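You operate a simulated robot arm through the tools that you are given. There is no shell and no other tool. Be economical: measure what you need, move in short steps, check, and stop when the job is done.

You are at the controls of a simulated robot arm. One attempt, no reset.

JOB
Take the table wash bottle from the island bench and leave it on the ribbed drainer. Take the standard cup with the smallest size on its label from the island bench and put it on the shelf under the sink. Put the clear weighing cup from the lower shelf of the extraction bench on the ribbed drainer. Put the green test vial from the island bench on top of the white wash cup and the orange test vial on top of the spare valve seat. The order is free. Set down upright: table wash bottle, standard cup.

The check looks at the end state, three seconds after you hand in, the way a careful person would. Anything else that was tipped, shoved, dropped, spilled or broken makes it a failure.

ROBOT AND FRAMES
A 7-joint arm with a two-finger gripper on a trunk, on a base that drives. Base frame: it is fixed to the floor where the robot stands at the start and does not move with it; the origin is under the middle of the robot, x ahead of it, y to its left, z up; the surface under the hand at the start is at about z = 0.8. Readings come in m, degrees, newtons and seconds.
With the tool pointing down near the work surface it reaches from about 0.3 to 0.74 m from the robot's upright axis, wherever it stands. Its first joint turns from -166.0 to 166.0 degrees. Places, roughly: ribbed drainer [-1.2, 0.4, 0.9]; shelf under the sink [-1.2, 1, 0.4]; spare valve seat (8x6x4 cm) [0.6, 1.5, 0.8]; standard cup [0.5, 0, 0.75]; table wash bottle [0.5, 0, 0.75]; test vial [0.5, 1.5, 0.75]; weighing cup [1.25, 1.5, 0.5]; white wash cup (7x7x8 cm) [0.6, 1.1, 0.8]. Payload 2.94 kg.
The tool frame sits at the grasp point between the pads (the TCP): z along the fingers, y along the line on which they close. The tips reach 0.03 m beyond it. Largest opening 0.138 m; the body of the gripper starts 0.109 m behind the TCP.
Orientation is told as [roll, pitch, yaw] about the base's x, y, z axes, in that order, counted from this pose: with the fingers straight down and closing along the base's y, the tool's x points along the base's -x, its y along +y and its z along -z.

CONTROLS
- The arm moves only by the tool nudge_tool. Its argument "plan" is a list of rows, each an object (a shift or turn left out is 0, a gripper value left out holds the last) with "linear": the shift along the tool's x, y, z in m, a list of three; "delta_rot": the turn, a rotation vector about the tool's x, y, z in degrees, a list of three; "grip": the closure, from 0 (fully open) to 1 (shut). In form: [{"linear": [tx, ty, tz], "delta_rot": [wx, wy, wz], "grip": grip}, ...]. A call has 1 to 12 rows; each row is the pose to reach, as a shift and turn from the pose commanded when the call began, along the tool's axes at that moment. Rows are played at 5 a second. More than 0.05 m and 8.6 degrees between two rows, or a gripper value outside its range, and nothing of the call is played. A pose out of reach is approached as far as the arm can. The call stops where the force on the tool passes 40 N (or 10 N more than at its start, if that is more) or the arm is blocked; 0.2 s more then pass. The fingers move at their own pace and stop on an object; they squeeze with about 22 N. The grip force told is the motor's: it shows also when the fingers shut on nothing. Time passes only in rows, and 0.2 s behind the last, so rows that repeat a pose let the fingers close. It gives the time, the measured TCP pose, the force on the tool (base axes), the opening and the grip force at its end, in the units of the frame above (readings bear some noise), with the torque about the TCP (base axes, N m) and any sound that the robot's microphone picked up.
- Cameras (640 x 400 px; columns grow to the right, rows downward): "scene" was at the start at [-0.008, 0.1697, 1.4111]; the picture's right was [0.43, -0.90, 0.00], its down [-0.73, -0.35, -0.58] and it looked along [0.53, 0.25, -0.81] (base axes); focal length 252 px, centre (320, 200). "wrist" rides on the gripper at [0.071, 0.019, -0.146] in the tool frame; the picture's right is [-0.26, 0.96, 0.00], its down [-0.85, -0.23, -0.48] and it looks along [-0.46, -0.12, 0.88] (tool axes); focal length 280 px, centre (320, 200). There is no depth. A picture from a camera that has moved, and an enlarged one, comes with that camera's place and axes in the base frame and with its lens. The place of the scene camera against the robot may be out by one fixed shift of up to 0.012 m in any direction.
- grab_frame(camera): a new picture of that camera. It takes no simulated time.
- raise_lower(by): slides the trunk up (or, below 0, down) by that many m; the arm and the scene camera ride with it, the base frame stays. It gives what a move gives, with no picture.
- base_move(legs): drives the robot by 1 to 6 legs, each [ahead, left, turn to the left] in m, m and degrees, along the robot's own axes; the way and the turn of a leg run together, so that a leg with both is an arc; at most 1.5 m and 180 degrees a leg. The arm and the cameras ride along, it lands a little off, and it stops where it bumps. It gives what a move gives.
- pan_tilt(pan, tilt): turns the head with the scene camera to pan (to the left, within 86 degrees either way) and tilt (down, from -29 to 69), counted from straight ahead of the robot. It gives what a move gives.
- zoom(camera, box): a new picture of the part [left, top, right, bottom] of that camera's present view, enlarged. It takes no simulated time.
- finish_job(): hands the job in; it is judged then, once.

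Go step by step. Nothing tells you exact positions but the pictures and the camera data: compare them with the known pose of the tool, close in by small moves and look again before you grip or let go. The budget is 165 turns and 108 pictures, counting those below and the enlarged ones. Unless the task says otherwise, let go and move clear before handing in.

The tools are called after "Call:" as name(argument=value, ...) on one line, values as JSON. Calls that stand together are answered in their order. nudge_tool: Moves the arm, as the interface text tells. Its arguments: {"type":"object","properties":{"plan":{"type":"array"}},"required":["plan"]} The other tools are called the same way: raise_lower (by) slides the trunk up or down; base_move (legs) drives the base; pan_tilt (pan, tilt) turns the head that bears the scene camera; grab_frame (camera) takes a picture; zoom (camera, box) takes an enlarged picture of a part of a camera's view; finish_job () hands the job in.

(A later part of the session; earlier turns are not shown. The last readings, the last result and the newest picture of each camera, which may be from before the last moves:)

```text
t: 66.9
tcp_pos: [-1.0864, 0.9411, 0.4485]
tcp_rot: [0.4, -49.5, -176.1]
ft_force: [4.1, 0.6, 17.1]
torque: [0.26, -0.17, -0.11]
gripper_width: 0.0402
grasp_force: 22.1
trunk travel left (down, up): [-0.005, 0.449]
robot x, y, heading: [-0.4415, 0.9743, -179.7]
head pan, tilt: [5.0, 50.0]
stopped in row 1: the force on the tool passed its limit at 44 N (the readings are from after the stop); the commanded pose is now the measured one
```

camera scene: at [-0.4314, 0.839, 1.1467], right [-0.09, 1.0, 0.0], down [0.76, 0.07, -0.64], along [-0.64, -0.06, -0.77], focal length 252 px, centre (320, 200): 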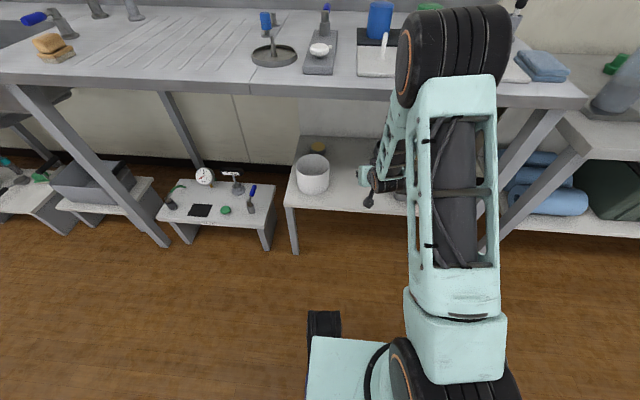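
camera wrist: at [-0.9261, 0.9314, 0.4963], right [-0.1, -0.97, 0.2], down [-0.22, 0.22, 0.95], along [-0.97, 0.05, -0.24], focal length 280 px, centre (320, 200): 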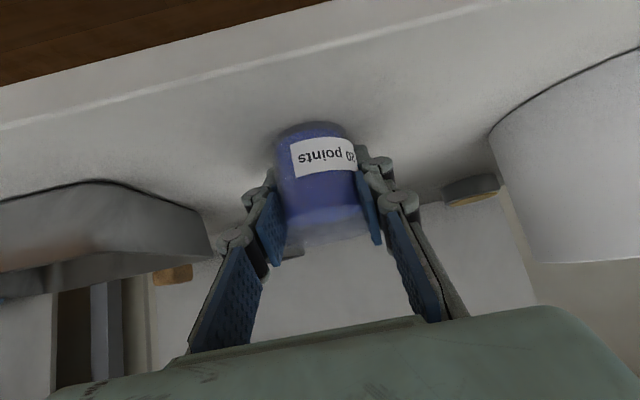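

Contact felt at z≈0.452. Unload by 2–3 mm, open modestly, and check.

Call:
nudge_tool(plan=[{"linear": [-0.0015, 0, -0.0013]}, {"linear": [-0.0015, 0, -0.0013], "grip": 0.5}, {"linear": [-0.0015, 0, -0.0013], "grip": 0.5}, {"linear": [-0.0015, 0, -0.0013], "grip": 0.5}])

Call:
grab_frame(camera="wrist")

```text
t: 67.9
tcp_pos: [-1.0841, 0.9407, 0.4472]
tcp_rot: [0.5, -49.0, -176.2]
ft_force: [-3.1, 0.4, 5.5]
torque: [-0.01, 0.15, 0.01]
gripper_width: 0.0696
grasp_force: 0.0
trunk travel left (down, up): [-0.005, 0.449]
robot x, y, heading: [-0.4424, 0.9784, -179.5]
head pan, tilt: [5.0, 50.0]
```

```text
71 pictures are left
camera wrist: at [-0.9268, 0.9315, 0.4898], right [-0.1, -0.97, 0.2], down [-0.21, 0.22, 0.95], along [-0.97, 0.05, -0.23], focal length 280 px, centre (320, 200)
```

wrist: 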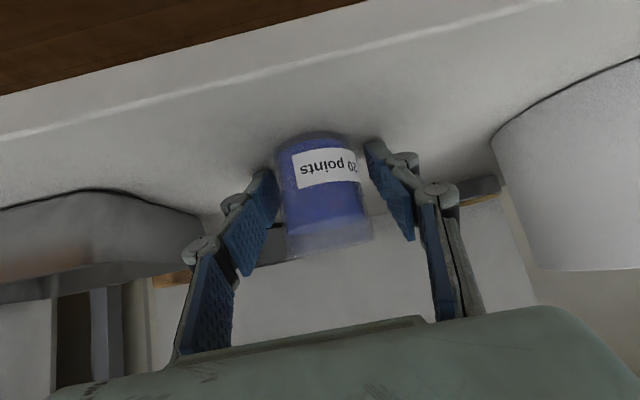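

Released and standing. A light residual contact remains at the tips; lift a few mm and withdraw straight back.

Call:
nudge_tool(plan=[{"linear": [-0.0037, 0, -0.0033]}, {"linear": [0.008, 0, -0.018]}, {"linear": [0.03, 0, -0.041]}, {"linear": [0.06, 0, -0.075]}])

Call:
grab_frame(camera="wrist")

```text
t: 68.9
tcp_pos: [-0.9866, 0.9467, 0.4493]
tcp_rot: [0.3, -48.9, -176.0]
ft_force: [-0.1, 0.6, 0.6]
torque: [-0.02, 0.01, 0.04]
gripper_width: 0.0689
grasp_force: 0.0
trunk travel left (down, up): [-0.005, 0.449]
robot x, y, heading: [-0.4385, 0.9759, -179.9]
head pan, tilt: [5.0, 50.0]
```

```text
70 pictures are left
camera wrist: at [-0.8301, 0.9378, 0.4916], right [-0.1, -0.97, 0.2], down [-0.21, 0.22, 0.95], along [-0.97, 0.05, -0.23], focal length 280 px, centre (320, 200)
```

wrist: 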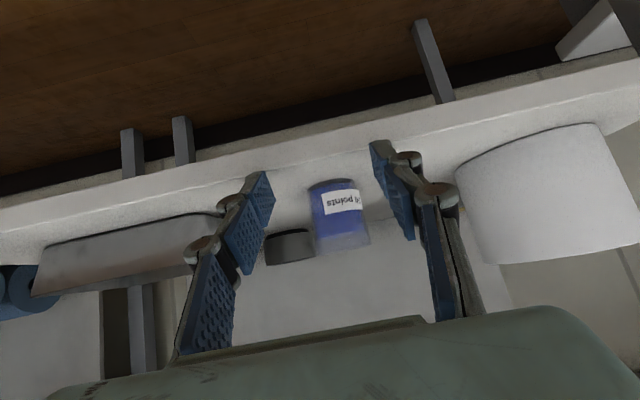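

The 20-point cup stands upright on the shelf. Now back off, raise, and go for the wash bottle.

Call:
base_move(legs=[[-0.22, 0, 0]])

Call:
raise_lower(by=0.27)

Call:
nudge_tool(plan=[{"linear": [-0.0374, 0, -0.033]}, {"linear": [-0.0748, 0, -0.066]}, {"linear": [-0.112, 0, -0.099]}, {"linear": [-0.149, 0, -0.132]}, {"linear": [-0.187, 0, -0.165], "grip": 0.1}, {"linear": [-0.217, 0, -0.192], "grip": 0.1}])

Call:
base_move(legs=[[0, 1.1, 0], [0, 0, -180]])

Call:
grab_frame(camera="wrist")

```text
t: 70.6
tcp_pos: [-0.7725, 0.9488, 0.4483]
tcp_rot: [0.4, -49.0, -176.2]
ft_force: [1.0, 0.1, 0.5]
torque: [-0.02, -0.03, -0.01]
gripper_width: 0.069
grasp_force: 0.0
trunk travel left (down, up): [-0.005, 0.449]
robot x, y, heading: [-0.2245, 0.9825, -179.9]
head pan, tilt: [5.0, 50.0]
```

```text
t: 73.3
tcp_pos: [-0.7716, 0.9482, 0.7189]
tcp_rot: [0.4, -49.0, -176.2]
ft_force: [-1.0, -0.5, 0.4]
torque: [0.0, -0.03, 0.01]
gripper_width: 0.069
grasp_force: 0.0
trunk travel left (down, up): [-0.275, 0.179]
robot x, y, heading: [-0.2252, 0.9799, -180.0]
head pan, tilt: [5.0, 50.0]
```

```text
refused: row 5 steps farther than a row can; nothing moved
```

```text
t: 90.5
tcp_pos: [0.3128, -0.0766, 0.7157]
tcp_rot: [0.4, -48.3, 5.1]
ft_force: [-20.8, 21.1, -26.4]
torque: [0.01, -1.9, -1.62]
gripper_width: 0.0563
grasp_force: 0.1
trunk travel left (down, up): [-0.275, 0.179]
robot x, y, heading: [-0.2279, -0.1235, 1.4]
head pan, tilt: [5.0, 50.0]
```

```text
69 pictures are left
camera wrist: at [0.1559, -0.0728, 0.7601], right [0.08, 0.98, 0.2], down [0.23, -0.21, 0.95], along [0.97, -0.03, -0.24], focal length 280 px, centre (320, 200)
```

wrist: 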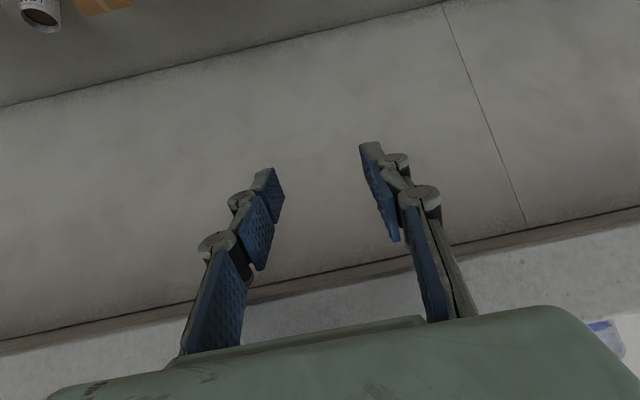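

The arm lift was refused by a hair and the turn carried the low hand against the bench front. I'll back straight off and check the scene.

Call:
base_move(legs=[[-0.12, 0, 0]])

Call:
grab_frame(camera="scene")

Call:
grab_frame(camera="wrist")

```text
t: 91.7
tcp_pos: [0.1931, -0.0797, 0.7155]
tcp_rot: [0.6, -48.4, 5.1]
ft_force: [0.1, 0.8, -0.6]
torque: [-0.01, 0.05, -0.02]
gripper_width: 0.0692
grasp_force: 0.0
trunk travel left (down, up): [-0.275, 0.179]
robot x, y, heading: [-0.3473, -0.125, 1.4]
head pan, tilt: [5.0, 50.0]
```

```text
68 pictures are left
camera scene: at [-0.3489, 0.0214, 1.4167], right [0.11, -0.99, 0.0], down [-0.76, -0.09, -0.64], along [0.64, 0.07, -0.77], focal length 252 px, centre (320, 200)
```

scene: 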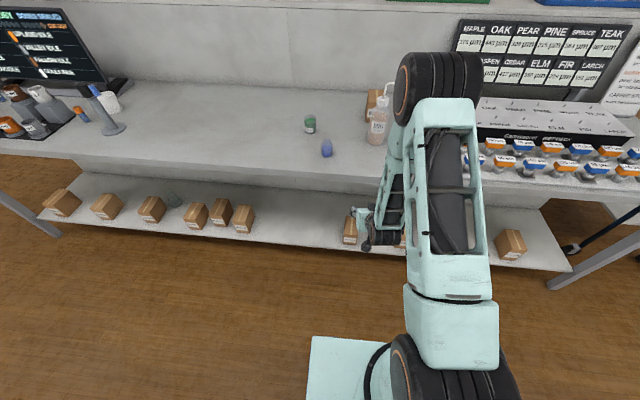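

```text
67 pictures are left
camera wrist: at [0.0362, -0.0762, 0.7605], right [0.08, 0.98, 0.2], down [0.23, -0.22, 0.95], along [0.97, -0.03, -0.24], focal length 280 px, centre (320, 200)
```

wrist: 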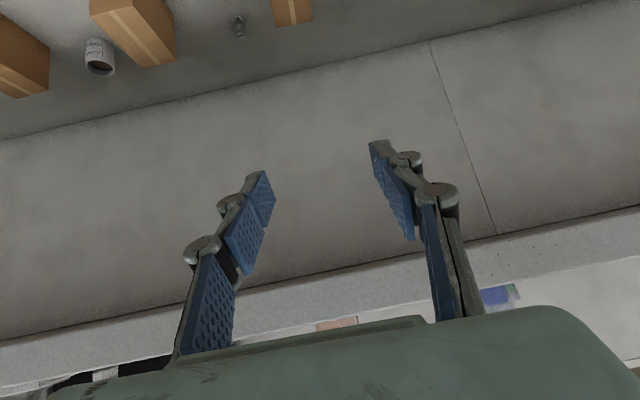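

No damage visible: items on the bench still stand. Now raise the arm properly.

Call:
nudge_tool(plan=[{"linear": [-0.0355, 0, -0.0315]}, {"linear": [-0.071, 0, -0.063]}, {"linear": [-0.1065, 0, -0.0945], "delta_rot": [0, -3, 0]}, {"linear": [-0.142, 0, -0.126], "delta_rot": [0, -6, 0]}, {"linear": [-0.1775, 0, -0.1575], "delta_rot": [0, -9, 0], "grip": 0.1}, {"linear": [-0.213, 0, -0.189], "delta_rot": [0, -12, 0], "grip": 0.1}])

Call:
grab_frame(camera="wrist")

```text
t: 93.1
tcp_pos: [0.1937, -0.0814, 1.003]
tcp_rot: [0.8, -60.4, 4.8]
ft_force: [0.3, 1.1, 0.3]
torque: [-0.02, 0.0, 0.03]
gripper_width: 0.1244
grasp_force: 0.1
trunk travel left (down, up): [-0.275, 0.179]
robot x, y, heading: [-0.3482, -0.1237, 1.0]
head pan, tilt: [5.0, 50.0]
```

```text
66 pictures are left
camera wrist: at [0.0315, -0.0785, 1.0132], right [0.04, 0.97, 0.23], down [0.03, -0.24, 0.97], along [1.0, -0.03, -0.04], focal length 280 px, centre (320, 200)
```

wrist: 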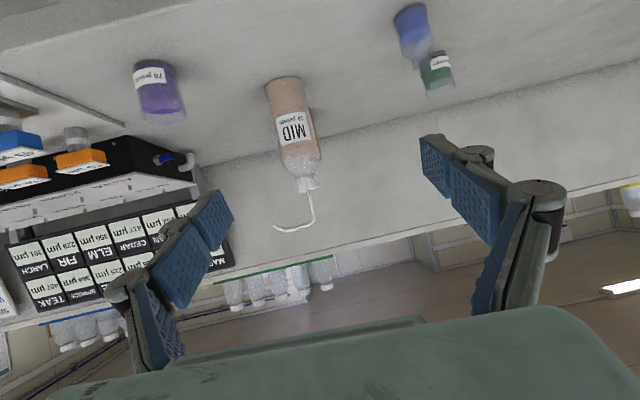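

Bottle stands at about (0.49, −0.106), body ~62 mm wide, shoulder near z 0.93. Lower to grip height, shift right, and approach.

Call:
nudge_tool(plan=[{"linear": [0.039, -0.01, 0.022]}, {"linear": [0.078, -0.02, 0.044]}, {"linear": [0.117, -0.03, 0.067]}])

Call:
base_move(legs=[[0.19, 0, 0]])

Call:
grab_frame(camera="wrist")

```text
t: 93.9
tcp_pos: [0.1985, -0.1123, 0.8643]
tcp_rot: [0.7, -60.3, 4.9]
ft_force: [-0.4, 0.0, 0.9]
torque: [0.01, 0.01, 0.01]
gripper_width: 0.1241
grasp_force: 0.0
trunk travel left (down, up): [-0.275, 0.179]
robot x, y, heading: [-0.349, -0.1194, 1.3]
head pan, tilt: [5.0, 50.0]
```

```text
t: 95.5
tcp_pos: [0.3892, -0.1055, 0.8654]
tcp_rot: [0.8, -60.4, 5.0]
ft_force: [-0.2, -0.3, -0.3]
torque: [-0.01, 0.01, -0.04]
gripper_width: 0.1241
grasp_force: 0.0
trunk travel left (down, up): [-0.275, 0.179]
robot x, y, heading: [-0.1528, -0.1223, 1.5]
head pan, tilt: [5.0, 50.0]
```

```text
65 pictures are left
camera wrist: at [0.2271, -0.1029, 0.8766], right [0.03, 0.97, 0.23], down [0.03, -0.24, 0.97], along [1.0, -0.03, -0.04], focal length 280 px, centre (320, 200)
```

wrist: 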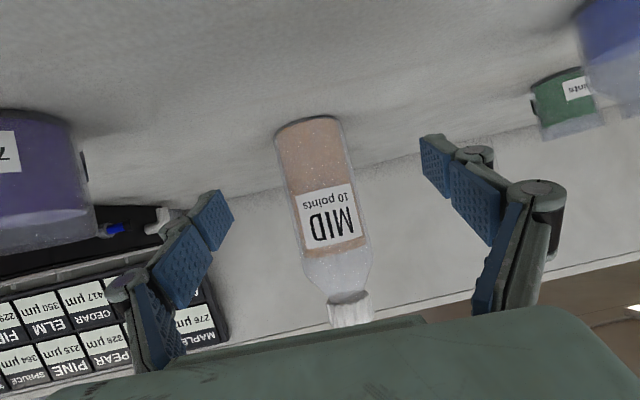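

Bottle is centred ahead. Advance the arm ~10 cm so the pads straddle it.

Call:
nudge_tool(plan=[{"linear": [-0.016, -0.004, 0.028]}, {"linear": [-0.032, -0.008, 0.056]}, {"linear": [-0.0487, -0.0116, 0.0854]}])

Call:
grab_frame(camera="wrist")

Call:
grab_frame(camera="scene")

```text
t: 96.3
tcp_pos: [0.4886, -0.1057, 0.8649]
tcp_rot: [0.8, -60.3, 5.1]
ft_force: [1.1, -0.3, -0.3]
torque: [-0.02, 0.01, 0.0]
gripper_width: 0.1241
grasp_force: 0.1
trunk travel left (down, up): [-0.275, 0.179]
robot x, y, heading: [-0.1563, -0.1166, 1.4]
head pan, tilt: [5.0, 50.0]
```

```text
64 pictures are left
camera wrist: at [0.3257, -0.1035, 0.8763], right [0.03, 0.97, 0.23], down [0.03, -0.24, 0.97], along [1.0, -0.03, -0.04], focal length 280 px, centre (320, 200)
```

wrist: 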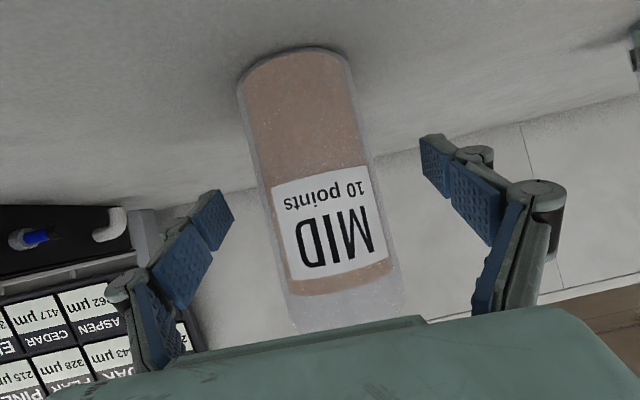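

```text
63 pictures are left
camera scene: at [-0.157, 0.0263, 1.4167], right [0.11, -0.99, 0.0], down [-0.76, -0.09, -0.64], along [0.64, 0.07, -0.77], focal length 252 px, centre (320, 200)
```

scene: 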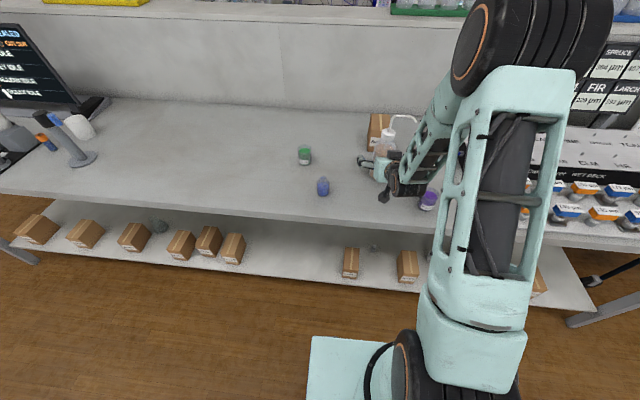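

Bottle is centred between the pads at the right depth. Close and lift a little.

Call:
nudge_tool(plan=[{"grip": 1}, {"grip": 1}, {"grip": 1}, {"grip": 1}])

Call:
nudge_tool(plan=[{"linear": [0, 0, 0]}, {"linear": [-0.0174, 0, -0.0099]}, {"linear": [-0.043, 0, -0.0247]}])

Call:
grab_frame(camera="wrist")

```text
t: 97.3
tcp_pos: [0.4876, -0.106, 0.8644]
tcp_rot: [0.8, -60.4, 5.0]
ft_force: [0.9, 0.8, 0.1]
torque: [0.06, -0.07, -0.01]
gripper_width: 0.0611
grasp_force: 14.4
trunk travel left (down, up): [-0.275, 0.179]
robot x, y, heading: [-0.1574, -0.1159, 1.4]
head pan, tilt: [5.0, 50.0]
```

```text
t: 98.1
tcp_pos: [0.4893, -0.1071, 0.9133]
tcp_rot: [0.8, -60.2, 4.8]
ft_force: [0.1, 0.2, -4.1]
torque: [0.03, -0.03, -0.01]
gripper_width: 0.061
grasp_force: 14.9
trunk travel left (down, up): [-0.275, 0.179]
robot x, y, heading: [-0.1554, -0.1168, 1.3]
head pan, tilt: [5.0, 50.0]
```

```text
62 pictures are left
camera wrist: at [0.3265, -0.1047, 0.9261], right [0.04, 0.97, 0.23], down [0.03, -0.23, 0.97], along [1.0, -0.03, -0.04], focal length 280 px, centre (320, 200)
```

wrist: 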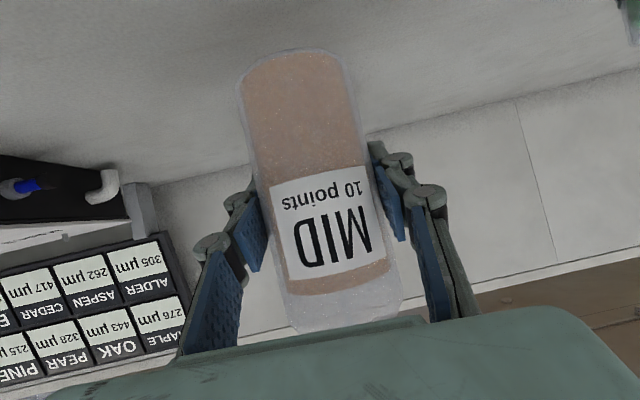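

Bottle held (~0.4 kg), base ≈0.085 below the TCP. Raise it and carry it round to the drainer.

Call:
nudge_tool(plan=[{"linear": [-0.04, 0, -0.0227]}, {"linear": [-0.08, 0, -0.0454]}, {"linear": [-0.113, 0, -0.065]}])

Call:
base_move(legs=[[-0.1, 0, 0], [0, 0, 178]])

```text
t: 98.9
tcp_pos: [0.4873, -0.1065, 1.0438]
tcp_rot: [0.8, -60.3, 4.9]
ft_force: [-0.4, 0.3, -4.5]
torque: [-0.03, -0.02, -0.03]
gripper_width: 0.0607
grasp_force: 15.5
trunk travel left (down, up): [-0.275, 0.179]
robot x, y, heading: [-0.1579, -0.1185, 1.3]
head pan, tilt: [5.0, 50.0]
```

```text
t: 107.5
tcp_pos: [-0.8998, -0.1692, 1.0443]
tcp_rot: [0.8, -60.4, -171.7]
ft_force: [0.6, 0.1, -3.3]
torque: [0.01, 0.03, 0.03]
gripper_width: 0.0611
grasp_force: 14.7
trunk travel left (down, up): [-0.275, 0.179]
robot x, y, heading: [-0.2576, -0.1213, -174.9]
head pan, tilt: [5.0, 50.0]
```

Call:
base_move(legs=[[0, 0, -5], [0, -0.42, 0]])

Call:
pan_tilt(pan=35, tilt=45)

Call:
grab_frame(camera="scene")

Call:
grab_frame(camera="wrist")

```text
t: 112.2
tcp_pos: [-0.8998, 0.3048, 1.0449]
tcp_rot: [0.7, -60.3, -176.8]
ft_force: [0.6, 0.8, -4.1]
torque: [-0.03, 0.02, 0.01]
gripper_width: 0.0611
grasp_force: 15.6
trunk travel left (down, up): [-0.275, 0.179]
robot x, y, heading: [-0.2585, 0.2983, 179.8]
head pan, tilt: [5.0, 50.0]
```

```text
t: 113.2
tcp_pos: [-0.9002, 0.305, 1.0439]
tcp_rot: [0.8, -60.3, -176.9]
ft_force: [0.2, 0.0, -3.9]
torque: [0.01, -0.02, 0.01]
gripper_width: 0.0611
grasp_force: 14.9
trunk travel left (down, up): [-0.275, 0.179]
robot x, y, heading: [-0.2611, 0.294, 179.9]
head pan, tilt: [35.0, 45.0]
```

```text
61 pictures are left
camera scene: at [-0.2382, 0.1172, 1.4236], right [-0.57, 0.82, 0.0], down [0.58, 0.4, -0.71], along [-0.58, -0.4, -0.71], focal length 252 px, centre (320, 200)
```

scene: 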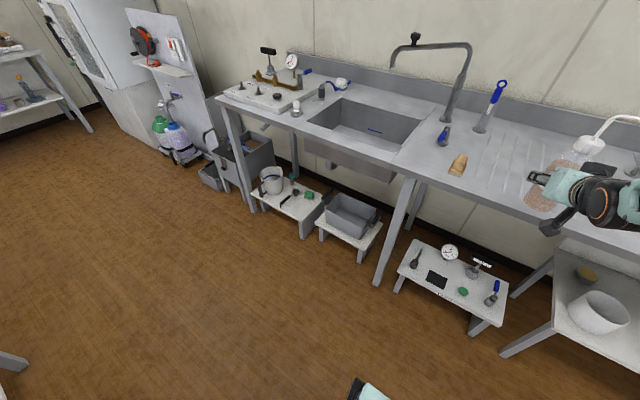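

```text
60 pictures are left
camera wrist: at [-0.7375, 0.2957, 1.0559], right [-0.06, -0.97, 0.23], down [-0.02, 0.24, 0.97], along [-1.0, 0.06, -0.04], focal length 280 px, centre (320, 200)
```

wrist: 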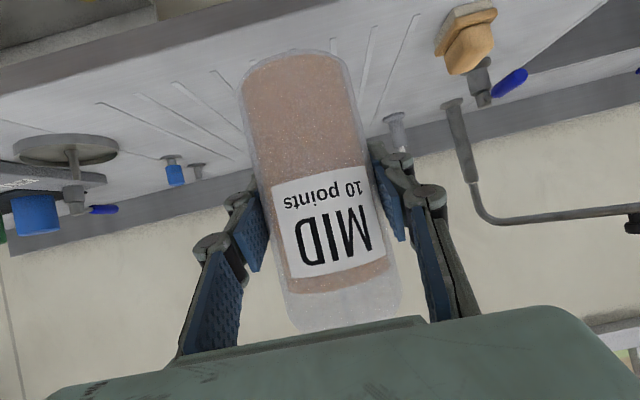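

Path is clear: sponge is right of the bottle's track. Drive in over the drainer.

Call:
base_move(legs=[[0.26, 0.03, 0]])

Call:
nudge_tool(plan=[{"linear": [0.02, 0, 0.0114]}, {"linear": [0.039, 0, 0.0223]}])

Call:
grab_frame(camera="wrist")

Call:
grab_frame(camera="scene")

```text
t: 115.1
tcp_pos: [-1.1645, 0.2749, 1.0445]
tcp_rot: [0.8, -60.2, -176.7]
ft_force: [-0.6, 0.4, -3.8]
torque: [0.02, 0.04, 0.03]
gripper_width: 0.061
grasp_force: 14.5
trunk travel left (down, up): [-0.275, 0.179]
robot x, y, heading: [-0.5212, 0.2647, 180.1]
head pan, tilt: [35.0, 45.0]
```

```text
t: 115.7
tcp_pos: [-1.1655, 0.2743, 1.0006]
tcp_rot: [0.8, -60.2, -176.8]
ft_force: [-0.2, 0.2, -3.6]
torque: [0.02, 0.03, 0.0]
gripper_width: 0.0612
grasp_force: 14.8
trunk travel left (down, up): [-0.275, 0.179]
robot x, y, heading: [-0.5222, 0.2697, 179.9]
head pan, tilt: [35.0, 45.0]
```

```text
59 pictures are left
camera wrist: at [-1.0023, 0.2659, 1.012], right [-0.06, -0.97, 0.23], down [-0.02, 0.24, 0.97], along [-1.0, 0.06, -0.04], focal length 280 px, centre (320, 200)
```

wrist: 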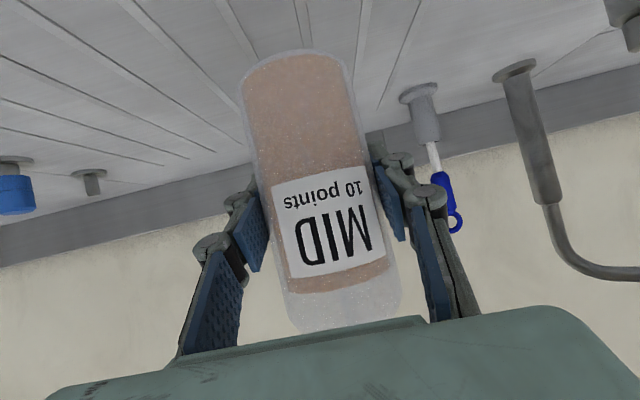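

```text
58 pictures are left
camera scene: at [-0.5025, 0.0881, 1.4236], right [-0.57, 0.82, 0.0], down [0.58, 0.4, -0.71], along [-0.58, -0.4, -0.71], focal length 252 px, centre (320, 200)
```

scene: 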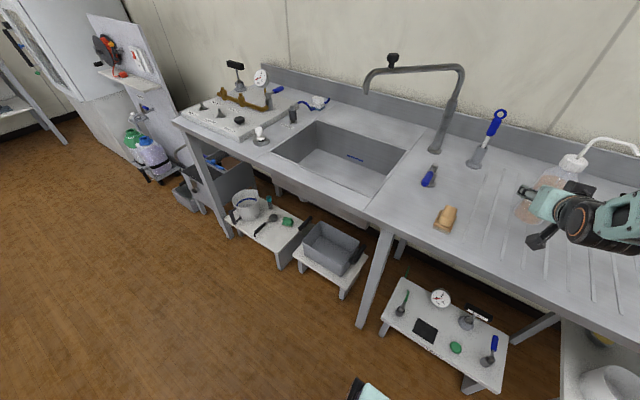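

Well over the ribs. Lower in small steps to contact.

Call:
nudge_tool(plan=[{"linear": [0.0039, 0, 0.0022]}, {"linear": [0.0078, 0, 0.0045]}])

Call:
nudge_tool(plan=[{"linear": [0.003, 0, 0.0017]}])

Call:
nudge_tool(plan=[{"linear": [0.003, 0, 0.0017]}])

```text
t: 116.3
tcp_pos: [-1.1641, 0.2746, 0.9903]
tcp_rot: [0.8, -60.2, -176.7]
ft_force: [0.0, 0.0, -3.5]
torque: [0.01, 0.01, 0.02]
gripper_width: 0.061
grasp_force: 15.0
trunk travel left (down, up): [-0.275, 0.179]
robot x, y, heading: [-0.5204, 0.2672, 179.8]
head pan, tilt: [35.0, 45.0]
```

```text
t: 116.7
tcp_pos: [-1.1647, 0.2746, 0.9872]
tcp_rot: [0.7, -60.2, -177.0]
ft_force: [-1.2, 0.2, -4.3]
torque: [0.02, 0.01, 0.0]
gripper_width: 0.061
grasp_force: 15.0
trunk travel left (down, up): [-0.275, 0.179]
robot x, y, heading: [-0.519, 0.2653, 180.1]
head pan, tilt: [35.0, 45.0]
```

```text
t: 117.1
tcp_pos: [-1.1651, 0.2728, 0.9847]
tcp_rot: [0.8, -60.3, -176.7]
ft_force: [0.3, -0.1, -4.1]
torque: [-0.02, 0.04, -0.01]
gripper_width: 0.061
grasp_force: 15.1
trunk travel left (down, up): [-0.275, 0.179]
robot x, y, heading: [-0.5171, 0.2662, 179.9]
head pan, tilt: [35.0, 45.0]
```

Call:
nudge_tool(plan=[{"linear": [0.003, 0, 0.0017]}])

Call:
nudge_tool(plan=[{"linear": [0.003, 0, 0.0017]}])

```text
t: 117.5
tcp_pos: [-1.1639, 0.2745, 0.9816]
tcp_rot: [0.8, -60.3, -176.8]
ft_force: [0.0, -0.2, -2.4]
torque: [0.01, 0.0, -0.01]
gripper_width: 0.061
grasp_force: 15.5
trunk travel left (down, up): [-0.275, 0.179]
robot x, y, heading: [-0.5186, 0.2667, 179.8]
head pan, tilt: [35.0, 45.0]
```

```text
t: 117.9
tcp_pos: [-1.1654, 0.2742, 0.9764]
tcp_rot: [0.8, -60.3, -176.7]
ft_force: [-0.3, 0.0, -3.4]
torque: [-0.02, 0.03, -0.02]
gripper_width: 0.0608
grasp_force: 15.5
trunk travel left (down, up): [-0.275, 0.179]
robot x, y, heading: [-0.5202, 0.2643, 179.7]
head pan, tilt: [35.0, 45.0]
```

Call:
nudge_tool(plan=[{"linear": [0.0025, 0, 0.0014]}])

Call:
nudge_tool(plan=[{"linear": [0.0025, 0, 0.0014]}])

Call:
grab_frame(camera="wrist")

```text
t: 118.3
tcp_pos: [-1.1645, 0.2738, 0.975]
tcp_rot: [0.8, -60.3, -176.7]
ft_force: [-0.9, -0.6, -4.0]
torque: [-0.01, 0.07, -0.02]
gripper_width: 0.061
grasp_force: 14.7
trunk travel left (down, up): [-0.275, 0.179]
robot x, y, heading: [-0.5231, 0.266, 179.8]
head pan, tilt: [35.0, 45.0]
```

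```text
t: 118.7
tcp_pos: [-1.165, 0.2748, 0.9721]
tcp_rot: [0.8, -60.3, -176.7]
ft_force: [0.5, -0.8, -4.1]
torque: [-0.01, 0.04, -0.02]
gripper_width: 0.0609
grasp_force: 15.3
trunk travel left (down, up): [-0.275, 0.179]
robot x, y, heading: [-0.5222, 0.268, 179.9]
head pan, tilt: [35.0, 45.0]
```

```text
57 pictures are left
camera wrist: at [-1.0021, 0.2657, 0.9827], right [-0.06, -0.97, 0.23], down [-0.02, 0.24, 0.97], along [-1.0, 0.06, -0.04], focal length 280 px, centre (320, 200)
```

wrist: 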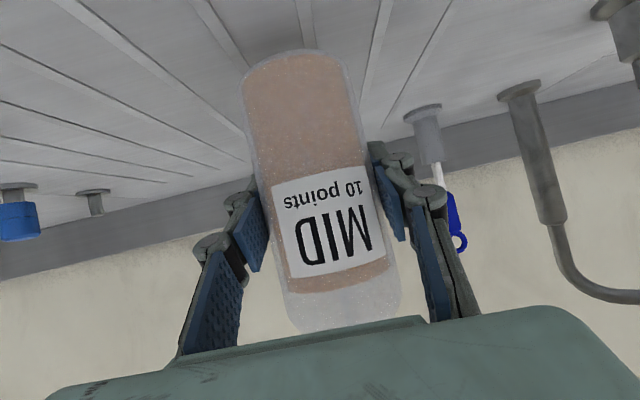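

Call:
nudge_tool(plan=[{"linear": [0.003, 0, 0.0017]}])

Call:
nudge_tool(plan=[{"linear": [0.003, 0, 0.0017]}])

Call:
nudge_tool(plan=[{"linear": [0.003, 0, 0.0017]}])

```text
t: 119.1
tcp_pos: [-1.164, 0.2739, 0.9671]
tcp_rot: [0.8, -60.3, -176.7]
ft_force: [-0.3, -1.0, -4.0]
torque: [-0.02, 0.04, -0.02]
gripper_width: 0.061
grasp_force: 14.7
trunk travel left (down, up): [-0.275, 0.179]
robot x, y, heading: [-0.518, 0.2667, 179.9]
head pan, tilt: [35.0, 45.0]
```

```text
t: 119.5
tcp_pos: [-1.1642, 0.2733, 0.9632]
tcp_rot: [0.8, -60.3, -176.8]
ft_force: [-0.4, -0.3, -3.5]
torque: [0.0, 0.06, -0.03]
gripper_width: 0.061
grasp_force: 14.8
trunk travel left (down, up): [-0.275, 0.179]
robot x, y, heading: [-0.5209, 0.2672, 179.7]
head pan, tilt: [35.0, 45.0]
```

```text
t: 119.9
tcp_pos: [-1.1646, 0.2728, 0.9615]
tcp_rot: [0.8, -60.4, -176.7]
ft_force: [0.9, 0.3, -3.4]
torque: [-0.02, 0.03, -0.02]
gripper_width: 0.0609
grasp_force: 15.1
trunk travel left (down, up): [-0.275, 0.179]
robot x, y, heading: [-0.5187, 0.2651, 179.8]
head pan, tilt: [35.0, 45.0]
```

Call:
nudge_tool(plan=[{"linear": [0.003, 0, 0.0017]}])

Call:
nudge_tool(plan=[{"linear": [0.003, 0, 0.0017]}])

Call:
nudge_tool(plan=[{"linear": [0.003, 0, 0.0017]}])

```text
t: 120.3
tcp_pos: [-1.1641, 0.2736, 0.9578]
tcp_rot: [0.8, -60.3, -176.7]
ft_force: [0.4, -0.1, -3.7]
torque: [-0.01, 0.03, 0.0]
gripper_width: 0.061
grasp_force: 15.1
trunk travel left (down, up): [-0.275, 0.179]
robot x, y, heading: [-0.5225, 0.2655, 179.6]
head pan, tilt: [35.0, 45.0]
```

```text
t: 120.7
tcp_pos: [-1.1638, 0.2742, 0.954]
tcp_rot: [0.9, -60.3, -176.7]
ft_force: [-0.1, -1.3, -2.8]
torque: [0.03, 0.01, 0.01]
gripper_width: 0.0609
grasp_force: 15.2
trunk travel left (down, up): [-0.275, 0.179]
robot x, y, heading: [-0.5227, 0.2676, 180.2]
head pan, tilt: [35.0, 45.0]
```

```text
t: 121.1
tcp_pos: [-1.1646, 0.2734, 0.9507]
tcp_rot: [0.8, -60.3, -176.6]
ft_force: [0.2, 0.3, -2.9]
torque: [0.02, -0.02, 0.04]
gripper_width: 0.0611
grasp_force: 14.7
trunk travel left (down, up): [-0.275, 0.179]
robot x, y, heading: [-0.5204, 0.2685, 180.0]
head pan, tilt: [35.0, 45.0]
```

Call:
grab_frame(camera="wrist")

Call:
zoom(camera="scene", box=[440, 100, 640, 260])

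```text
56 pictures are left
camera wrist: at [-1.0025, 0.2652, 0.9614], right [-0.06, -0.97, 0.23], down [-0.02, 0.24, 0.97], along [-1.0, 0.06, -0.04], focal length 280 px, centre (320, 200)
```

wrist: 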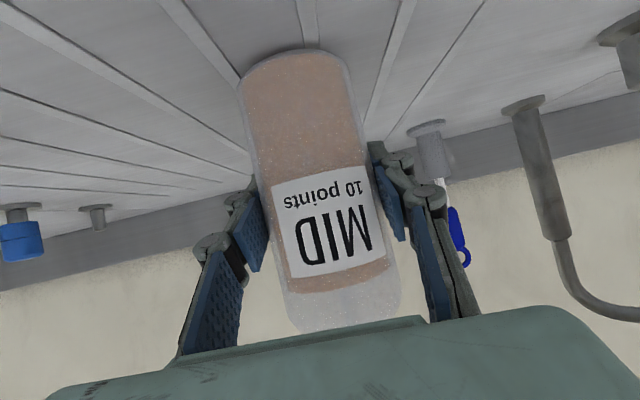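

```text
2.50 times, centred on (540, 180) of scene
camera zoom: at [-0.5023, 0.0881, 1.4236], right [-0.57, 0.82, 0.0], down [0.58, 0.4, -0.71], along [-0.58, -0.4, -0.71], focal length 629 px, centre (-230, 250)
```

zoom: 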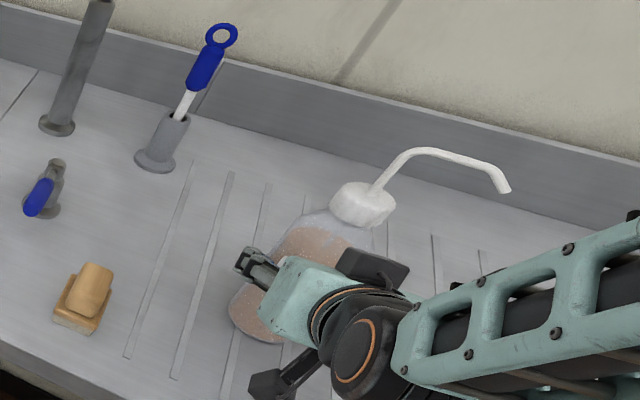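

Still slightly above the ribs; continue lowering.

Call:
nudge_tool(plan=[{"linear": [0.003, 0, 0.0017]}])

Call:
nudge_tool(plan=[{"linear": [0.003, 0, 0.0017]}])

Call:
nudge_tool(plan=[{"linear": [0.003, 0, 0.0017]}])

```text
t: 121.5
tcp_pos: [-1.1646, 0.2741, 0.9452]
tcp_rot: [0.7, -60.3, -176.7]
ft_force: [0.0, 0.9, -3.6]
torque: [0.0, 0.01, 0.01]
gripper_width: 0.0612
grasp_force: 14.7
trunk travel left (down, up): [-0.275, 0.179]
robot x, y, heading: [-0.5205, 0.2669, 179.8]
head pan, tilt: [35.0, 45.0]
```

```text
t: 121.9
tcp_pos: [-1.1652, 0.2737, 0.9463]
tcp_rot: [0.7, -60.5, -176.7]
ft_force: [0.9, 1.3, 5.7]
torque: [0.11, -0.39, 0.09]
gripper_width: 0.0607
grasp_force: 15.5
trunk travel left (down, up): [-0.275, 0.179]
robot x, y, heading: [-0.5221, 0.2681, 179.8]
head pan, tilt: [35.0, 45.0]
```

```text
t: 122.3
tcp_pos: [-1.1654, 0.2735, 0.9428]
tcp_rot: [0.8, -60.7, -176.7]
ft_force: [-2.5, 2.3, 10.1]
torque: [0.16, 0.04, 0.1]
gripper_width: 0.0615
grasp_force: 15.0
trunk travel left (down, up): [-0.275, 0.179]
robot x, y, heading: [-0.5213, 0.2692, 179.9]
head pan, tilt: [35.0, 45.0]
```

Contact at TCP z≈0.946. Unload, release and retreat.

Call:
nudge_tool(plan=[{"linear": [-0.003, 0, -0.0017]}, {"linear": [-0.003, 0, -0.0017], "grip": 0.3}, {"linear": [-0.003, 0, -0.0017], "grip": 0.3}, {"linear": [-0.003, 0, -0.0017], "grip": 0.3}])

Call:
grab_frame(camera="wrist")

```text
t: 123.3
tcp_pos: [-1.1653, 0.2726, 0.9437]
tcp_rot: [0.9, -60.2, -176.7]
ft_force: [0.0, -0.2, 0.5]
torque: [0.03, 0.0, 0.02]
gripper_width: 0.0966
grasp_force: 0.1
trunk travel left (down, up): [-0.275, 0.179]
robot x, y, heading: [-0.519, 0.2714, 179.9]
head pan, tilt: [35.0, 45.0]
```

```text
54 pictures are left
camera wrist: at [-1.0017, 0.2645, 0.955], right [-0.06, -0.97, 0.23], down [-0.02, 0.24, 0.97], along [-1.0, 0.06, -0.04], focal length 280 px, centre (320, 200)
```

wrist: 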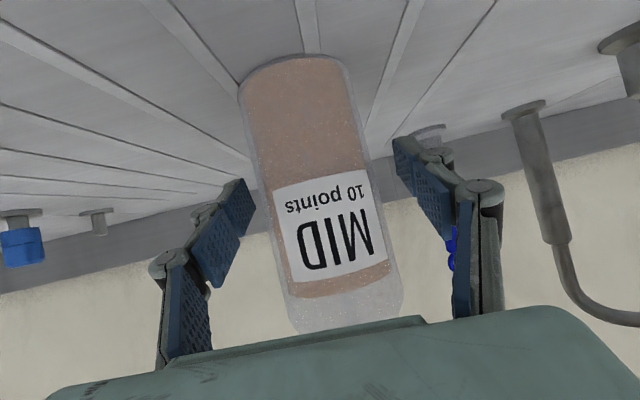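

Bottle stands on the drainer. Back off, lift the hand, and turn to the left end of the island bench.

Call:
base_move(legs=[[-0.28, 0, 0]])

Call:
nudge_tool(plan=[{"linear": [-0.036, 0, 0], "delta_rot": [0, 8, 0]}, {"linear": [-0.07, 0, -0.02], "delta_rot": [0, 16, 0]}, {"linear": [-0.1, 0, -0.05], "delta_rot": [0, 24, 0]}, {"linear": [-0.13, 0, -0.085], "delta_rot": [0, 32, 0]}, {"linear": [-0.16, 0, -0.115], "delta_rot": [0, 40, 0]}])

```text
t: 125.3
tcp_pos: [-0.8815, 0.2698, 0.9428]
tcp_rot: [0.8, -60.3, -176.6]
ft_force: [0.2, 0.1, 0.1]
torque: [-0.01, 0.02, -0.02]
gripper_width: 0.0963
grasp_force: 0.0
trunk travel left (down, up): [-0.275, 0.179]
robot x, y, heading: [-0.2408, 0.265, -179.9]
head pan, tilt: [35.0, 45.0]
```

```text
t: 126.5
tcp_pos: [-0.8609, 0.2726, 1.1386]
tcp_rot: [0.4, -20.3, -176.0]
ft_force: [0.1, 0.2, -0.4]
torque: [-0.03, -0.02, 0.01]
gripper_width: 0.0965
grasp_force: 0.0
trunk travel left (down, up): [-0.275, 0.179]
robot x, y, heading: [-0.2393, 0.2678, -179.9]
head pan, tilt: [35.0, 45.0]
```

Call:
base_move(legs=[[0, 0, -178], [0, 0.4, 0]])

Call:
pan_tilt(pan=45, tilt=40)

Call:
grab_frame(camera="scene")

```text
t: 137.8
tcp_pos: [0.3718, 0.675, 1.1391]
tcp_rot: [0.3, -20.3, 5.8]
ft_force: [0.0, -0.2, -0.5]
torque: [-0.02, -0.01, 0.04]
gripper_width: 0.0963
grasp_force: 0.1
trunk travel left (down, up): [-0.275, 0.179]
robot x, y, heading: [-0.2549, 0.6604, 1.9]
head pan, tilt: [35.0, 45.0]
```

```text
t: 138.5
tcp_pos: [0.3705, 0.6744, 1.1377]
tcp_rot: [0.4, -20.3, 5.9]
ft_force: [-0.5, -0.1, -0.3]
torque: [0.02, 0.0, -0.02]
gripper_width: 0.0965
grasp_force: 0.0
trunk travel left (down, up): [-0.275, 0.179]
robot x, y, heading: [-0.2514, 0.6672, 1.7]
head pan, tilt: [45.0, 40.0]
```

```text
53 pictures are left
camera scene: at [-0.2707, 0.8613, 1.4309], right [0.73, -0.68, 0.0], down [-0.44, -0.47, -0.77], along [0.52, 0.56, -0.64], focal length 252 px, centre (320, 200)
```

scene: 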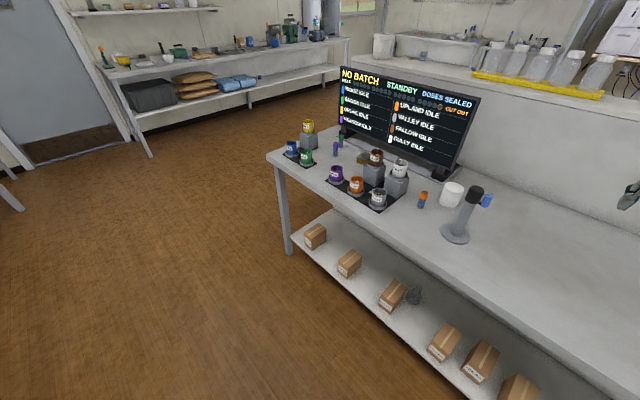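

Call:
zoom(camera="scene", box=[265, 100, 515, 256])

```text
2.56 times, centred on (390, 178) of scene
camera zoom: at [-0.2707, 0.8613, 1.4309], right [0.73, -0.68, 0.0], down [-0.44, -0.47, -0.77], along [0.52, 0.56, -0.64], focal length 644 px, centre (141, 256)
```

zoom: 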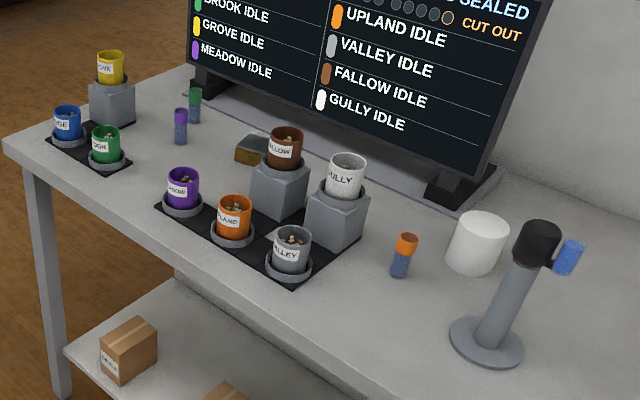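

The map: orange vial ≈(0.515, 1.129), white cup ≈(0.624, 1.071), valve seat ≈(0.616, 1.494), green vial ≈(0.64, 1.68). I'll set the tool vertical, retract, and drive to y≈1.2.

Call:
nudge_tool(plan=[{"linear": [0.022, 0, -0.018], "delta_rot": [0, 7, 0]}, {"linear": [0.044, 0, -0.037], "delta_rot": [0, 14, 0]}, {"linear": [0.065, 0, -0.055], "delta_rot": [0, 20.3, 0]}])

Call:
base_move(legs=[[0.02, 0.53, -1.7], [0.2, 0, 0]])

Call:
grab_frame(camera="wrist")

```text
t: 139.3
tcp_pos: [0.2912, 0.6658, 1.1694]
tcp_rot: [0.4, 0.1, 5.9]
ft_force: [-0.4, 0.1, -0.4]
torque: [-0.01, 0.0, 0.01]
gripper_width: 0.0964
grasp_force: 0.0
trunk travel left (down, up): [-0.275, 0.179]
robot x, y, heading: [-0.2512, 0.6611, 1.9]
head pan, tilt: [45.0, 40.0]
```

```text
t: 145.6
tcp_pos: [0.4975, 1.1775, 1.1683]
tcp_rot: [0.3, 0.1, 4.2]
ft_force: [0.3, -0.3, 0.2]
torque: [0.02, 0.03, -0.03]
gripper_width: 0.0965
grasp_force: 0.1
trunk travel left (down, up): [-0.275, 0.179]
robot x, y, heading: [-0.0446, 1.1945, -0.0]
head pan, tilt: [45.0, 40.0]
```

```text
51 pictures are left
camera wrist: at [0.4257, 1.1906, 1.315], right [0.19, 0.98, 0.01], down [0.86, -0.17, 0.47], along [0.47, -0.08, -0.88], focal length 280 px, centre (320, 200)
```

wrist: 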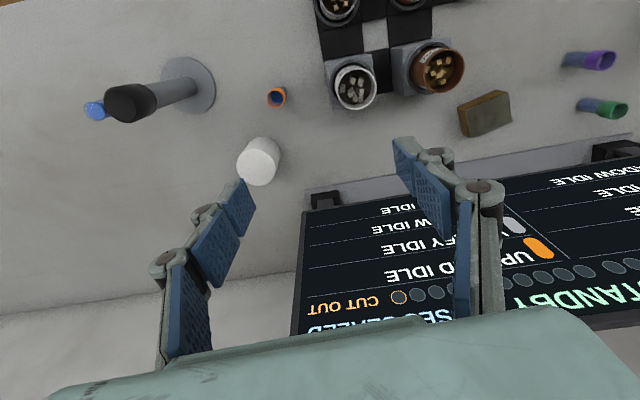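

Wrist view refines: orange vial (0.478, 1.116), white cup top (0.580, 1.057), valve seat top (0.577, 1.46), green vial (0.61, 1.66). Hover above the orange vial with the jaws turned 45°.

Call:
nudge_tool(plan=[{"linear": [0.004, -0.01, 0.036], "delta_rot": [0, 0, -7], "grip": 0.55}, {"linear": [0.008, -0.02, 0.072], "delta_rot": [0, 0, -14]}, {"linear": [0.012, -0.03, 0.108], "delta_rot": [0, 0, -21]}, {"linear": [0.016, -0.04, 0.144], "delta_rot": [0, 0, -28]}, {"linear": [0.02, -0.05, 0.18], "delta_rot": [0, 0, -35]}, {"linear": [0.024, -0.06, 0.21], "delta_rot": [0, 0, -41]}])

Call:
grab_frame(camera="wrist")

```text
t: 147.0
tcp_pos: [0.4783, 1.1192, 0.9571]
tcp_rot: [0.2, -0.3, 45.4]
ft_force: [-0.2, -1.0, 0.4]
torque: [0.04, 0.0, -0.03]
gripper_width: 0.0622
grasp_force: 0.0
trunk travel left (down, up): [-0.275, 0.179]
robot x, y, heading: [-0.0456, 1.191, 0.1]
head pan, tilt: [45.0, 40.0]
```

```text
50 pictures are left
camera wrist: at [0.4149, 1.0808, 1.1031], right [-0.5, 0.86, 0.01], down [0.76, 0.44, 0.48], along [0.41, 0.24, -0.88], focal length 280 px, centre (320, 200)
```

wrist: 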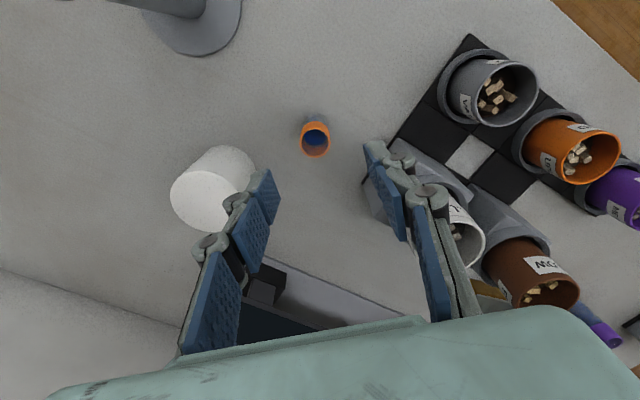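

Vial at (0.481, 1.113), top z≈0.858. Descend over it.

Call:
nudge_tool(plan=[{"linear": [0.002, -0.006, 0.044]}, {"linear": [0.002, -0.006, 0.088]}, {"linear": [0.002, -0.0063, 0.115]}])

Call:
grab_frame(camera="wrist")

```text
t: 147.8
tcp_pos: [0.4807, 1.1135, 0.8425]
tcp_rot: [0.3, -0.4, 45.2]
ft_force: [0.5, -1.1, 0.4]
torque: [0.0, 0.01, 0.03]
gripper_width: 0.0617
grasp_force: 0.0
trunk travel left (down, up): [-0.275, 0.179]
robot x, y, heading: [-0.0445, 1.1932, 0.0]
head pan, tilt: [45.0, 40.0]
```

```text
49 pictures are left
camera wrist: at [0.4167, 1.0749, 0.9886], right [-0.5, 0.87, 0.01], down [0.76, 0.44, 0.48], along [0.41, 0.24, -0.88], focal length 280 px, centre (320, 200)
```

wrist: 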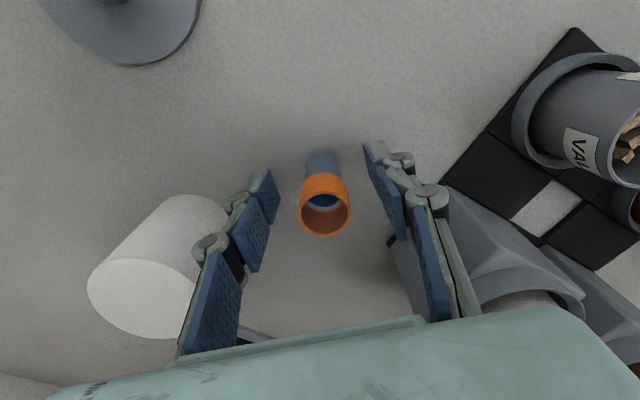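

Centred. Lower 2 cm more and close.

Call:
nudge_tool(plan=[{"linear": [0, 0, 0.022]}, {"linear": [0, 0, 0.022], "grip": 1}, {"linear": [0, 0, 0.022], "grip": 1}, {"linear": [0, 0, 0.022], "grip": 1}])

Call:
grab_frame(camera="wrist")

```text
t: 148.3
tcp_pos: [0.4806, 1.1187, 0.8302]
tcp_rot: [-0.2, -0.6, 45.4]
ft_force: [-14.5, 10.0, 36.0]
torque: [0.88, 1.59, -0.17]
gripper_width: 0.0357
grasp_force: 13.7
trunk travel left (down, up): [-0.275, 0.179]
robot x, y, heading: [-0.045, 1.1888, 0.2]
head pan, tilt: [45.0, 40.0]
stopped in row 2: the force on the tool passed its limit at 51 N (the readings are from after the stop); the commanded pose is now the measured one
```

```text
48 pictures are left
camera wrist: at [0.4152, 1.0789, 0.9754], right [-0.5, 0.86, 0.0], down [0.76, 0.44, 0.49], along [0.42, 0.24, -0.87], focal length 280 px, centre (320, 200)
```

wrist: 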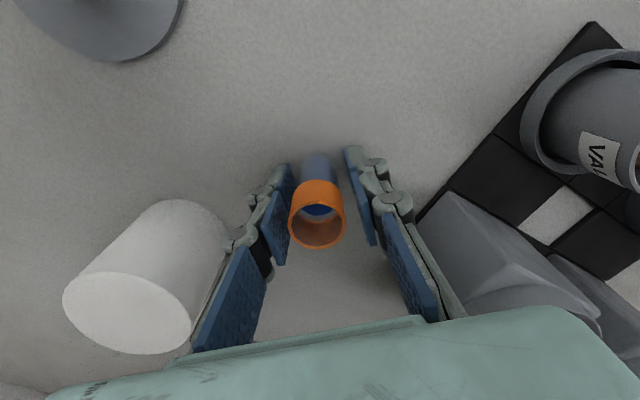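

The tips touched the bench, so its top is z≈0.80. Raise 12 mm and then close.

Call:
nudge_tool(plan=[{"linear": [0, 0, -0.012], "grip": 0.72}, {"linear": [0, 0, -0.012], "grip": 0.72}])

Call:
grab_frame(camera="wrist")

```text
t: 148.9
tcp_pos: [0.4831, 1.1133, 0.8345]
tcp_rot: [-0.1, -0.5, 45.1]
ft_force: [0.0, -0.2, 0.2]
torque: [0.03, -0.04, 0.02]
gripper_width: 0.0385
grasp_force: 0.1
trunk travel left (down, up): [-0.275, 0.179]
robot x, y, heading: [-0.0473, 1.1931, -0.0]
head pan, tilt: [45.0, 40.0]
```

```text
47 pictures are left
camera wrist: at [0.4187, 1.0749, 0.9809], right [-0.5, 0.87, 0.0], down [0.76, 0.44, 0.48], along [0.42, 0.24, -0.88], focal length 280 px, centre (320, 200)
```

wrist: 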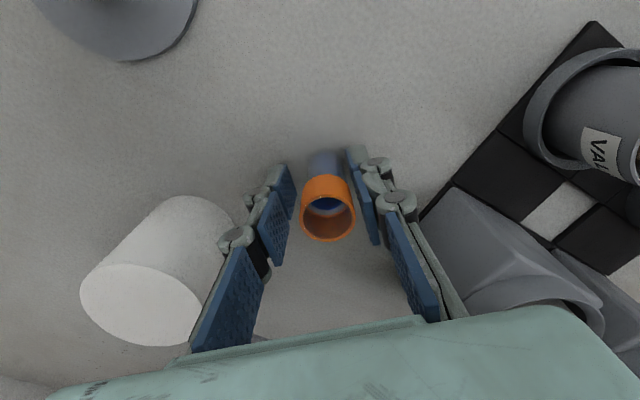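

Free now; nudge 3 mm left and 5 mm up, then close.

Call:
nudge_tool(plan=[{"linear": [0, 0.003, -0.005]}, {"linear": [0, 0.003, -0.005], "grip": 1}, {"linear": [0, 0.003, -0.005], "grip": 1}, {"linear": [0, 0.003, -0.005], "grip": 1}, {"linear": [0, 0.003, -0.025], "grip": 1}, {"linear": [0, 0.003, -0.055], "grip": 1}])

Call:
grab_frame(camera="wrist")

```text
t: 150.3
tcp_pos: [0.4798, 1.1176, 0.8925]
tcp_rot: [0.0, -0.4, 45.3]
ft_force: [0.6, 0.4, -0.7]
torque: [-0.01, 0.03, -0.03]
gripper_width: 0.0249
grasp_force: 22.3
trunk travel left (down, up): [-0.275, 0.179]
robot x, y, heading: [-0.0435, 1.1917, -0.1]
head pan, tilt: [45.0, 40.0]
```

```text
46 pictures are left
camera wrist: at [0.415, 1.0784, 1.038], right [-0.5, 0.87, 0.0], down [0.76, 0.44, 0.48], along [0.42, 0.24, -0.88], focal length 280 px, centre (320, 200)
```

wrist: 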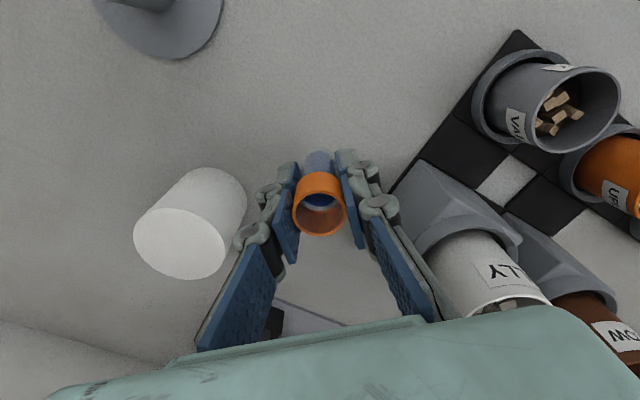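

Orange vial held upright. Lift it and carry it over the valve seat, stopping to look before lowering.

Call:
nudge_tool(plan=[{"linear": [0, 0, -0.048]}, {"linear": [0, 0, -0.096]}, {"linear": [0, 0, -0.144]}, {"linear": [0, 0, -0.18]}, {"linear": [-0.037, 0.021, -0.18]}, {"linear": [-0.075, 0.042, -0.18]}, {"linear": [-0.112, 0.063, -0.18]}, {"linear": [-0.15, 0.084, -0.18]}, {"linear": [-0.187, 0.105, -0.18]}, {"linear": [-0.224, 0.126, -0.18]}, {"linear": [-0.262, 0.147, -0.18]}, {"linear": [-0.299, 0.168, -0.18]}])

Call:
grab_frame(camera="wrist")

```text
t: 152.9
tcp_pos: [0.569, 1.4478, 1.0724]
tcp_rot: [-0.2, -0.4, 45.4]
ft_force: [-0.5, -0.2, -0.9]
torque: [0.02, -0.02, 0.0]
gripper_width: 0.0248
grasp_force: 22.3
trunk travel left (down, up): [-0.275, 0.179]
robot x, y, heading: [-0.0458, 1.1908, -0.0]
head pan, tilt: [45.0, 40.0]
```

```text
45 pictures are left
camera wrist: at [0.5052, 1.4096, 1.2185], right [-0.5, 0.87, 0.0], down [0.76, 0.44, 0.48], along [0.42, 0.24, -0.88], focal length 280 px, centre (320, 200)
```

wrist: 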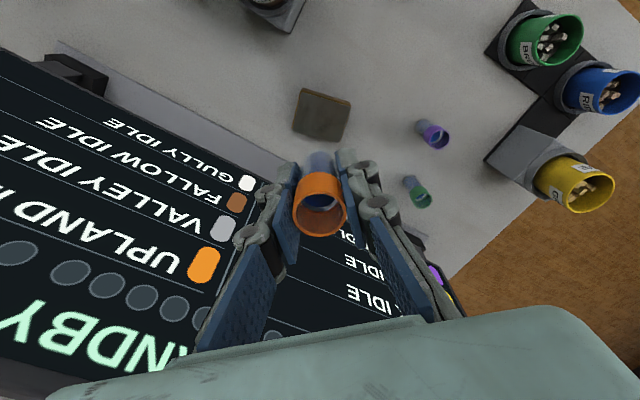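

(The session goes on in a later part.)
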